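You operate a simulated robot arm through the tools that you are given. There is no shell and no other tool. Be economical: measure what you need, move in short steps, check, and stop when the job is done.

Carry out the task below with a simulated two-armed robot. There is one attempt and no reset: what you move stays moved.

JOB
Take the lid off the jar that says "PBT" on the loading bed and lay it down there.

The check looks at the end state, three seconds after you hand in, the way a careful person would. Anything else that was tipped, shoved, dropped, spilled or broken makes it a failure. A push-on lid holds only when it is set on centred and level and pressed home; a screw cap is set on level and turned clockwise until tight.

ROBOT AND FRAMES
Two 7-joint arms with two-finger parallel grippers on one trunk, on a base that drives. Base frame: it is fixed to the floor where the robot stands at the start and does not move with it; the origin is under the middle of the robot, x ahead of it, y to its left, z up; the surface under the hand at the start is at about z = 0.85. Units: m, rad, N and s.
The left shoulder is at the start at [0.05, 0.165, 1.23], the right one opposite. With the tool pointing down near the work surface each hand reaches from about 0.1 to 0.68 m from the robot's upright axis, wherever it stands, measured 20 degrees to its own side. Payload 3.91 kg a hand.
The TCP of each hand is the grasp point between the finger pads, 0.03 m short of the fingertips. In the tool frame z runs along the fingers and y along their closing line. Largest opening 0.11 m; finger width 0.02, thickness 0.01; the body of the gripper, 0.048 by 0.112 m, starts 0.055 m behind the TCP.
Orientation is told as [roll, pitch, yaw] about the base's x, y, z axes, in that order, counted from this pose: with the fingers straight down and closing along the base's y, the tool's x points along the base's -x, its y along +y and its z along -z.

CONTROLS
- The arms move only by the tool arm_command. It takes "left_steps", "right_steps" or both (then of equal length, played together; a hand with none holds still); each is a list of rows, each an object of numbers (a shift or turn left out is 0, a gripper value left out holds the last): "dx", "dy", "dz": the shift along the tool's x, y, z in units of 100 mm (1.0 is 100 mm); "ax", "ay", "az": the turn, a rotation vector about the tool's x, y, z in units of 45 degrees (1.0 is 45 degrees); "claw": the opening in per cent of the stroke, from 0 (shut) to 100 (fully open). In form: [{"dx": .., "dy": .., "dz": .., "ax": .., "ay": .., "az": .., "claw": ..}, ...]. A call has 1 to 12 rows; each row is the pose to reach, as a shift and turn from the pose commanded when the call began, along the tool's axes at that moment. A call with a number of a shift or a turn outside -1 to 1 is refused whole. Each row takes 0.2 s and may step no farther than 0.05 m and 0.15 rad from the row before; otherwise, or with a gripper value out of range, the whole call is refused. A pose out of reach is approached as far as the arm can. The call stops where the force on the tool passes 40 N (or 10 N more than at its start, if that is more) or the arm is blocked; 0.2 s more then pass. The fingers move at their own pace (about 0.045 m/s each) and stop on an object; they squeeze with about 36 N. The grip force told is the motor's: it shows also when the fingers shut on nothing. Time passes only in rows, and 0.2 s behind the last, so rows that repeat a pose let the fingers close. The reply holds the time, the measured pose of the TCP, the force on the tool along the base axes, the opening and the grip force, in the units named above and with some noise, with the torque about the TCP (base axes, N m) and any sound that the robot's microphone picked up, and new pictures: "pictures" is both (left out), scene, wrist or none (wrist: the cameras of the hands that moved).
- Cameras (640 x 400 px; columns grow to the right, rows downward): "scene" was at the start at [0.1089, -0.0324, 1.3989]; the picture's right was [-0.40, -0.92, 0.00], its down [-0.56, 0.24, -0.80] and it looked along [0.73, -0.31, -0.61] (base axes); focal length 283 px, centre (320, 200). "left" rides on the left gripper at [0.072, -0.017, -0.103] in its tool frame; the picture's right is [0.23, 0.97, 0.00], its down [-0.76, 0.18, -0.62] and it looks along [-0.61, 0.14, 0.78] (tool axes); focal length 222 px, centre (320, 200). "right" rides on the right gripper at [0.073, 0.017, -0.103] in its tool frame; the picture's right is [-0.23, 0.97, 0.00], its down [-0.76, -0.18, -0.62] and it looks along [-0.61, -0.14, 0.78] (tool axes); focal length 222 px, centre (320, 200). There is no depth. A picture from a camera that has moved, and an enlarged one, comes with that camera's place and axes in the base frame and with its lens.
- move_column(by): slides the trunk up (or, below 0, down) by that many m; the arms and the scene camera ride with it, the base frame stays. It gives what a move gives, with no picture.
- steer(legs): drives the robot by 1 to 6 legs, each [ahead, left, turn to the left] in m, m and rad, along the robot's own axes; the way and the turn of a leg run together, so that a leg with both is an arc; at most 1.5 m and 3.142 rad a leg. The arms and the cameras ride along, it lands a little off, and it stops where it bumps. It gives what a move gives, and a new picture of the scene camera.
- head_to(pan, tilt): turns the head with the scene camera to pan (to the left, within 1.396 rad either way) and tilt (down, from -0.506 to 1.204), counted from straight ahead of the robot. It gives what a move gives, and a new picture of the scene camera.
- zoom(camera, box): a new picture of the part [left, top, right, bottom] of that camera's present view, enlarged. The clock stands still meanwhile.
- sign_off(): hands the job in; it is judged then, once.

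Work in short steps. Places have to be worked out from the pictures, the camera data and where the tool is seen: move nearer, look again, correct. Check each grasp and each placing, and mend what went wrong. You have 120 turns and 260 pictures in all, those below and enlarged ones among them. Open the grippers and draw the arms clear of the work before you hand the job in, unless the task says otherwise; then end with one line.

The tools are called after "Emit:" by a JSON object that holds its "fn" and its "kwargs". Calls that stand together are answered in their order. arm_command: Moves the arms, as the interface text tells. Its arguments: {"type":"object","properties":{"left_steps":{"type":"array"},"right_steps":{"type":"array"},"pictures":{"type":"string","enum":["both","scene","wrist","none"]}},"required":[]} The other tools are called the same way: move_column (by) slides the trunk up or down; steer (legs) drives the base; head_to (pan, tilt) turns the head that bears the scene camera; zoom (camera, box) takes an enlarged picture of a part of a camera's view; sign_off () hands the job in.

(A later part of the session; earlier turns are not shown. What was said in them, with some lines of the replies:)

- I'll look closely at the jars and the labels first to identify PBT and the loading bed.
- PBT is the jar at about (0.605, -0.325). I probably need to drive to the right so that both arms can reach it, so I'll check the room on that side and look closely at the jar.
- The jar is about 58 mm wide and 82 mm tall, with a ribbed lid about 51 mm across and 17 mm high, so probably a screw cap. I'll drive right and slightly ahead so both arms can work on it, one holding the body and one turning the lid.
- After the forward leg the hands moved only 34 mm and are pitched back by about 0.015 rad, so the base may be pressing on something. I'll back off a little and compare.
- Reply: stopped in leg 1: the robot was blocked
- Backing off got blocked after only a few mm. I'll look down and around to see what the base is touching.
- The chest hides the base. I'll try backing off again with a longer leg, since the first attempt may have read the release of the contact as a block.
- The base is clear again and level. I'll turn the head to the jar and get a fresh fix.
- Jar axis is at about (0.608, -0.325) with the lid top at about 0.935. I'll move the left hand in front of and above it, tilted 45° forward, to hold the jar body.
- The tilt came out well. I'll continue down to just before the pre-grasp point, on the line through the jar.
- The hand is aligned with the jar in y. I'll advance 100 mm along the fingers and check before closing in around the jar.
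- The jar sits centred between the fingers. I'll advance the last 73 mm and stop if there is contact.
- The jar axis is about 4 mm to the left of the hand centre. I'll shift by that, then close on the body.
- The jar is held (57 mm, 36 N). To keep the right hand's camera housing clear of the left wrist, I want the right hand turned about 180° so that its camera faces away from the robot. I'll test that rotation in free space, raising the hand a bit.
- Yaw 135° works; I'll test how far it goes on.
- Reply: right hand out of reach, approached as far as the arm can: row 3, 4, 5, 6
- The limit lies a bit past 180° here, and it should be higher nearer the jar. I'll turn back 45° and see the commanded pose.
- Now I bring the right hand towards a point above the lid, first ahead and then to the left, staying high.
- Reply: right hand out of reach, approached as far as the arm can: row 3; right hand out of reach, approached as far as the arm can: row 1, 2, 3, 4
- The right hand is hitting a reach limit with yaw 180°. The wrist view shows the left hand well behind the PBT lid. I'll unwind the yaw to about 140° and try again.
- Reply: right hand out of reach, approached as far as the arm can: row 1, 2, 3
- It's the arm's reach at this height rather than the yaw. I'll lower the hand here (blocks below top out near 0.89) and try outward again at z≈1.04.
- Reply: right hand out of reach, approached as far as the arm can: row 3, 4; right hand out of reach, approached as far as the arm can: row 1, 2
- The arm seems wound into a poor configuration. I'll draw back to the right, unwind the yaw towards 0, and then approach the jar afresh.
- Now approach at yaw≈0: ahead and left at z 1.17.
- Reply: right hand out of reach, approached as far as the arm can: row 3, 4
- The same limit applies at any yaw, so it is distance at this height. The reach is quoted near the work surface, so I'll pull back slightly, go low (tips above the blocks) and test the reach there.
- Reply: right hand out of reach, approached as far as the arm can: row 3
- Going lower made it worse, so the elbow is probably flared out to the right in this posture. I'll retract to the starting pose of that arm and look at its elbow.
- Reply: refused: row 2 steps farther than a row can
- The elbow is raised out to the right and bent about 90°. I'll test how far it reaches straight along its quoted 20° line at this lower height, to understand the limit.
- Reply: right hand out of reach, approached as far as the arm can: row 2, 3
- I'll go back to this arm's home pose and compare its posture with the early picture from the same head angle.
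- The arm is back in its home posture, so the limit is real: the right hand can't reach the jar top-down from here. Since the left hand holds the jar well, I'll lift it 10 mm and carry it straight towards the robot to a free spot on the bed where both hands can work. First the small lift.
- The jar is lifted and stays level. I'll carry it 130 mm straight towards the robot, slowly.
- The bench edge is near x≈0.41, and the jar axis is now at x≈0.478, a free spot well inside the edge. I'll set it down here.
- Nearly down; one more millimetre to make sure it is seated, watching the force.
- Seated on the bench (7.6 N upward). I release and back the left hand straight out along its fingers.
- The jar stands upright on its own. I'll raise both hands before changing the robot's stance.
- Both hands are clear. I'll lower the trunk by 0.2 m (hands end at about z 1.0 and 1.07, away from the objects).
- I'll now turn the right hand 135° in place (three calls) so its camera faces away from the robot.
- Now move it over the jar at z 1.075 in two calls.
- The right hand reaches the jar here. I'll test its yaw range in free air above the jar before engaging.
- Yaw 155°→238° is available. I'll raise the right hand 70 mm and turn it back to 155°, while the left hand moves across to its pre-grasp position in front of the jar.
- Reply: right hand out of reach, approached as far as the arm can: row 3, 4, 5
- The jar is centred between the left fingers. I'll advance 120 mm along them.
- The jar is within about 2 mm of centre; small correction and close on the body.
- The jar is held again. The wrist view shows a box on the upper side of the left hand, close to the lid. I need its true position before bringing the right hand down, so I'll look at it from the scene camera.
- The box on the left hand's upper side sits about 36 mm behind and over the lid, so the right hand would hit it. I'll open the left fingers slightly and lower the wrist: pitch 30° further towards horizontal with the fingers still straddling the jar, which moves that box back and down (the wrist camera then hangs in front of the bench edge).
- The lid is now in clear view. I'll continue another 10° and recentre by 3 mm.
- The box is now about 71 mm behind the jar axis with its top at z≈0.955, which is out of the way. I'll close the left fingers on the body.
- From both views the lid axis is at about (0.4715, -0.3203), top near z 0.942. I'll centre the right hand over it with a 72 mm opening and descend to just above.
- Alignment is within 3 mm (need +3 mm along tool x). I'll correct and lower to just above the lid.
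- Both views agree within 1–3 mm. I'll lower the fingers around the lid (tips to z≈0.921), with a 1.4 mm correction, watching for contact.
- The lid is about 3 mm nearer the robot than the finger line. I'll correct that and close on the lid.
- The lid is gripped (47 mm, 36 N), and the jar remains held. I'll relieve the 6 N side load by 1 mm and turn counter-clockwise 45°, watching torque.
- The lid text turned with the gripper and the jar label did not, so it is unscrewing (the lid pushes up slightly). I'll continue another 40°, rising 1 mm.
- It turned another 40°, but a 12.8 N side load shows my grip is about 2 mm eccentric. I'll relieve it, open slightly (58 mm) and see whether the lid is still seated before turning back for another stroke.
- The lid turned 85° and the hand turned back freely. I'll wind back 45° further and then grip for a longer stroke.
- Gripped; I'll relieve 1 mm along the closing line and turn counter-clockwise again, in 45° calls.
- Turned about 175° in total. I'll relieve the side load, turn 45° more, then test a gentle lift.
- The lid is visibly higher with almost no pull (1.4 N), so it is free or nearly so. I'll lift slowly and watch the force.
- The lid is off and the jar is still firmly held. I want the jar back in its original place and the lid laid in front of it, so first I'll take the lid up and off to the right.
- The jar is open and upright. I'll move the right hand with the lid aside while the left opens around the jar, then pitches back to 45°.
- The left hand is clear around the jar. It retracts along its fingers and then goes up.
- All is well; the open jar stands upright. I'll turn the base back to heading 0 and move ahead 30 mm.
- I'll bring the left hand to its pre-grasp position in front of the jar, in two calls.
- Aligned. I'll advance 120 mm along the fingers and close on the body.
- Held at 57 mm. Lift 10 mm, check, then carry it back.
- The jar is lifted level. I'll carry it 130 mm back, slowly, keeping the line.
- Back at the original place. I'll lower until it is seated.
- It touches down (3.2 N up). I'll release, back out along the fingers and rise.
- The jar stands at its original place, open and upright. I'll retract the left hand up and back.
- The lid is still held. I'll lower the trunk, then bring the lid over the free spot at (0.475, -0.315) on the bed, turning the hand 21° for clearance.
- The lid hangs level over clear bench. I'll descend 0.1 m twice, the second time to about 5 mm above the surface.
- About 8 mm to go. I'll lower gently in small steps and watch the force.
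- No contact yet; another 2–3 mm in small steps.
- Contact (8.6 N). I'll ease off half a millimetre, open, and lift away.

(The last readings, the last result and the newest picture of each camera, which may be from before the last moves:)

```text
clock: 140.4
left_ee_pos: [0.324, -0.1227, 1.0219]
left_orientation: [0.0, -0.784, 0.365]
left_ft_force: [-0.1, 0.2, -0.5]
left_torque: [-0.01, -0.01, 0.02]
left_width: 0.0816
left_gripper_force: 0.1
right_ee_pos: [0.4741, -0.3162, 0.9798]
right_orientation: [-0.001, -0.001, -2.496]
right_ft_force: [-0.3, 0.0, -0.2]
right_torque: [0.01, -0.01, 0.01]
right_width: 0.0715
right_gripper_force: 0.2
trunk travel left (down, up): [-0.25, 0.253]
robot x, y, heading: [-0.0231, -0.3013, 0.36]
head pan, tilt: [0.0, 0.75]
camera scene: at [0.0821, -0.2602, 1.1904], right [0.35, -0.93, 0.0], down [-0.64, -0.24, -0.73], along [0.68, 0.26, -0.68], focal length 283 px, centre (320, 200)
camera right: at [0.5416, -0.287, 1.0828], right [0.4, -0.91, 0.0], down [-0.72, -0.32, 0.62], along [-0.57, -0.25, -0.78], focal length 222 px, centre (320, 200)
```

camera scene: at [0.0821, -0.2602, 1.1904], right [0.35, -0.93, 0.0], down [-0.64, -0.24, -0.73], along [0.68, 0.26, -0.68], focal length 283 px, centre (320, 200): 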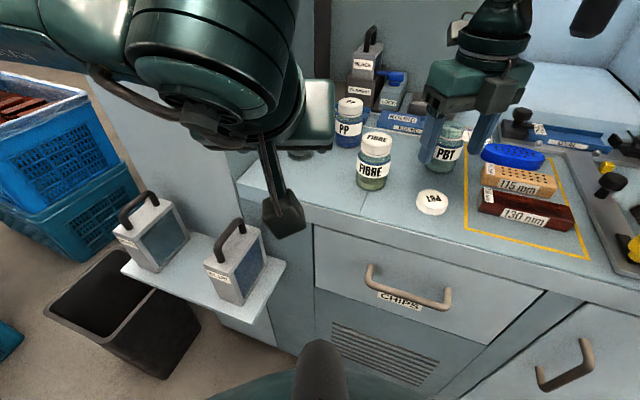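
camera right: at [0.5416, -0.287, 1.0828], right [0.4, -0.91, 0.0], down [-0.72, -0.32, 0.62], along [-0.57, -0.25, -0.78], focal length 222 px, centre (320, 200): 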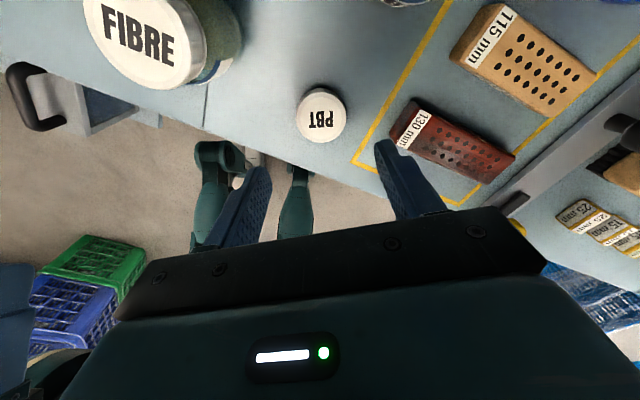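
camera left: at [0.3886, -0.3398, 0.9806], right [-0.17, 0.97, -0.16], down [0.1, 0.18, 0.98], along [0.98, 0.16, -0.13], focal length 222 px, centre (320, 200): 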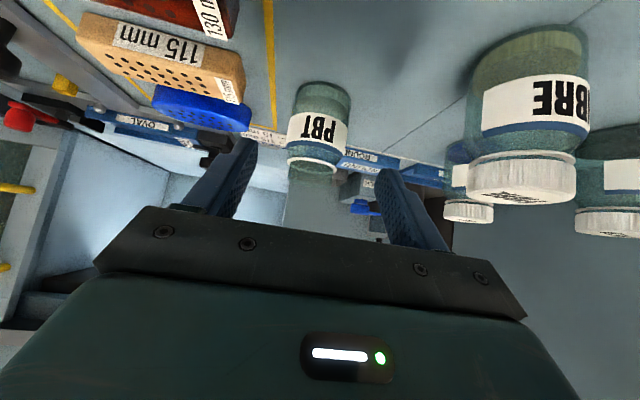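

The lid lies flat on the bed, right side up. I'll draw the right hand up and away to the right, then inspect the scene.

Emit:
{"fn": "arm_command", "kwargs": {"right_steps": [{"dz": -0.25}, {"dz": -0.5}, {"dz": -0.75}, {"dz": -0.9}], "pictures": "none"}}

Emit:
{"fn": "arm_command", "kwargs": {"right_steps": [{"dx": -0.2, "dy": 0.3}, {"dx": -0.45, "dy": 0.6}, {"dx": -0.72, "dy": 0.96}, {"dx": -0.72, "dy": 0.96}], "pictures": "scene"}}

Emit:
{"fn": "zoom", "kwargs": {"camera": "scene", "box": [330, 80, 570, 230]}}

```text
clock: 141.4
left_ee_pos: [0.3251, -0.1218, 1.0215]
left_orientation: [-0.001, -0.783, 0.367]
left_ft_force: [-0.7, -0.4, -0.2]
left_torque: [-0.01, 0.0, 0.02]
left_width: 0.0814
left_gripper_force: 0.1
right_ee_pos: [0.4739, -0.3153, 1.0698]
right_orientation: [0.0, -0.001, -2.496]
right_ft_force: [0.3, 0.6, -0.6]
right_torque: [-0.02, 0.01, -0.01]
right_width: 0.0714
right_gripper_force: 0.0
trunk travel left (down, up): [-0.25, 0.253]
robot x, y, heading: [-0.0224, -0.3034, 0.36]
head pan, tilt: [0.0, 0.75]
```

```text
clock: 142.4
left_ee_pos: [0.3252, -0.1225, 1.0219]
left_orientation: [-0.003, -0.784, 0.367]
left_ft_force: [-0.8, 0.3, -0.4]
left_torque: [0.01, -0.02, -0.02]
left_width: 0.0811
left_gripper_force: 0.2
right_ee_pos: [0.475, -0.4376, 1.0671]
right_orientation: [0.001, -0.001, -2.496]
right_ft_force: [0.2, -0.5, -0.9]
right_torque: [0.0, 0.02, 0.01]
right_width: 0.0716
right_gripper_force: 0.0
trunk travel left (down, up): [-0.25, 0.253]
robot x, y, heading: [-0.0234, -0.2983, 0.361]
head pan, tilt: [0.0, 0.75]
camera scene: at [0.0822, -0.2602, 1.1904], right [0.36, -0.93, 0.0], down [-0.64, -0.24, -0.73], along [0.68, 0.26, -0.68], focal length 283 px, centre (320, 200)
```

scene: 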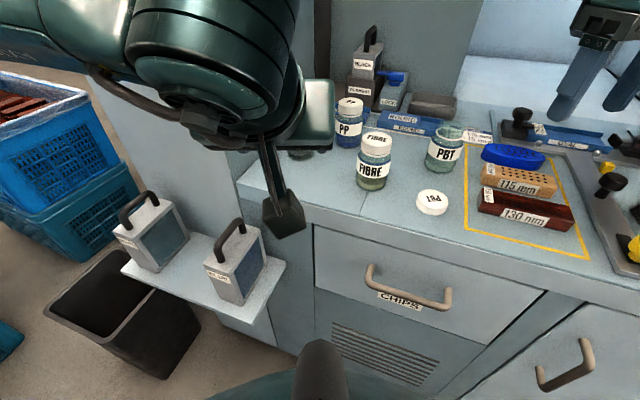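

```text
2.67 times, centred on (450, 155) of scene
camera zoom: at [0.0822, -0.2602, 1.1904], right [0.36, -0.93, 0.0], down [-0.64, -0.24, -0.73], along [0.68, 0.26, -0.68], focal length 754 px, centre (-27, 320)
```

zoom: 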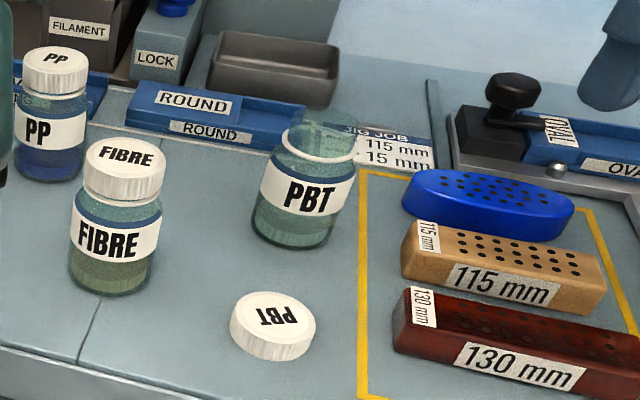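

The PBT jar stands upright and open at its original place, its lid lies flat on the bed in front of it, and nothing else has moved. Both hands are open and clear, so I hand in.

Emit:
{"fn": "sign_off", "kwargs": {}}

```text
The job is handed in.
```

The PBT jar's lid is unscrewed and lies flat, label side up, on the loading bed in front of the jar. The jar stands open and upright within about 1 cm of its starting place. I had to lift it about 13 cm towards the robot to unscrew it, then carried it back. Nothing else on the bed looks moved in the last pictures, and both grippers are open and clear.
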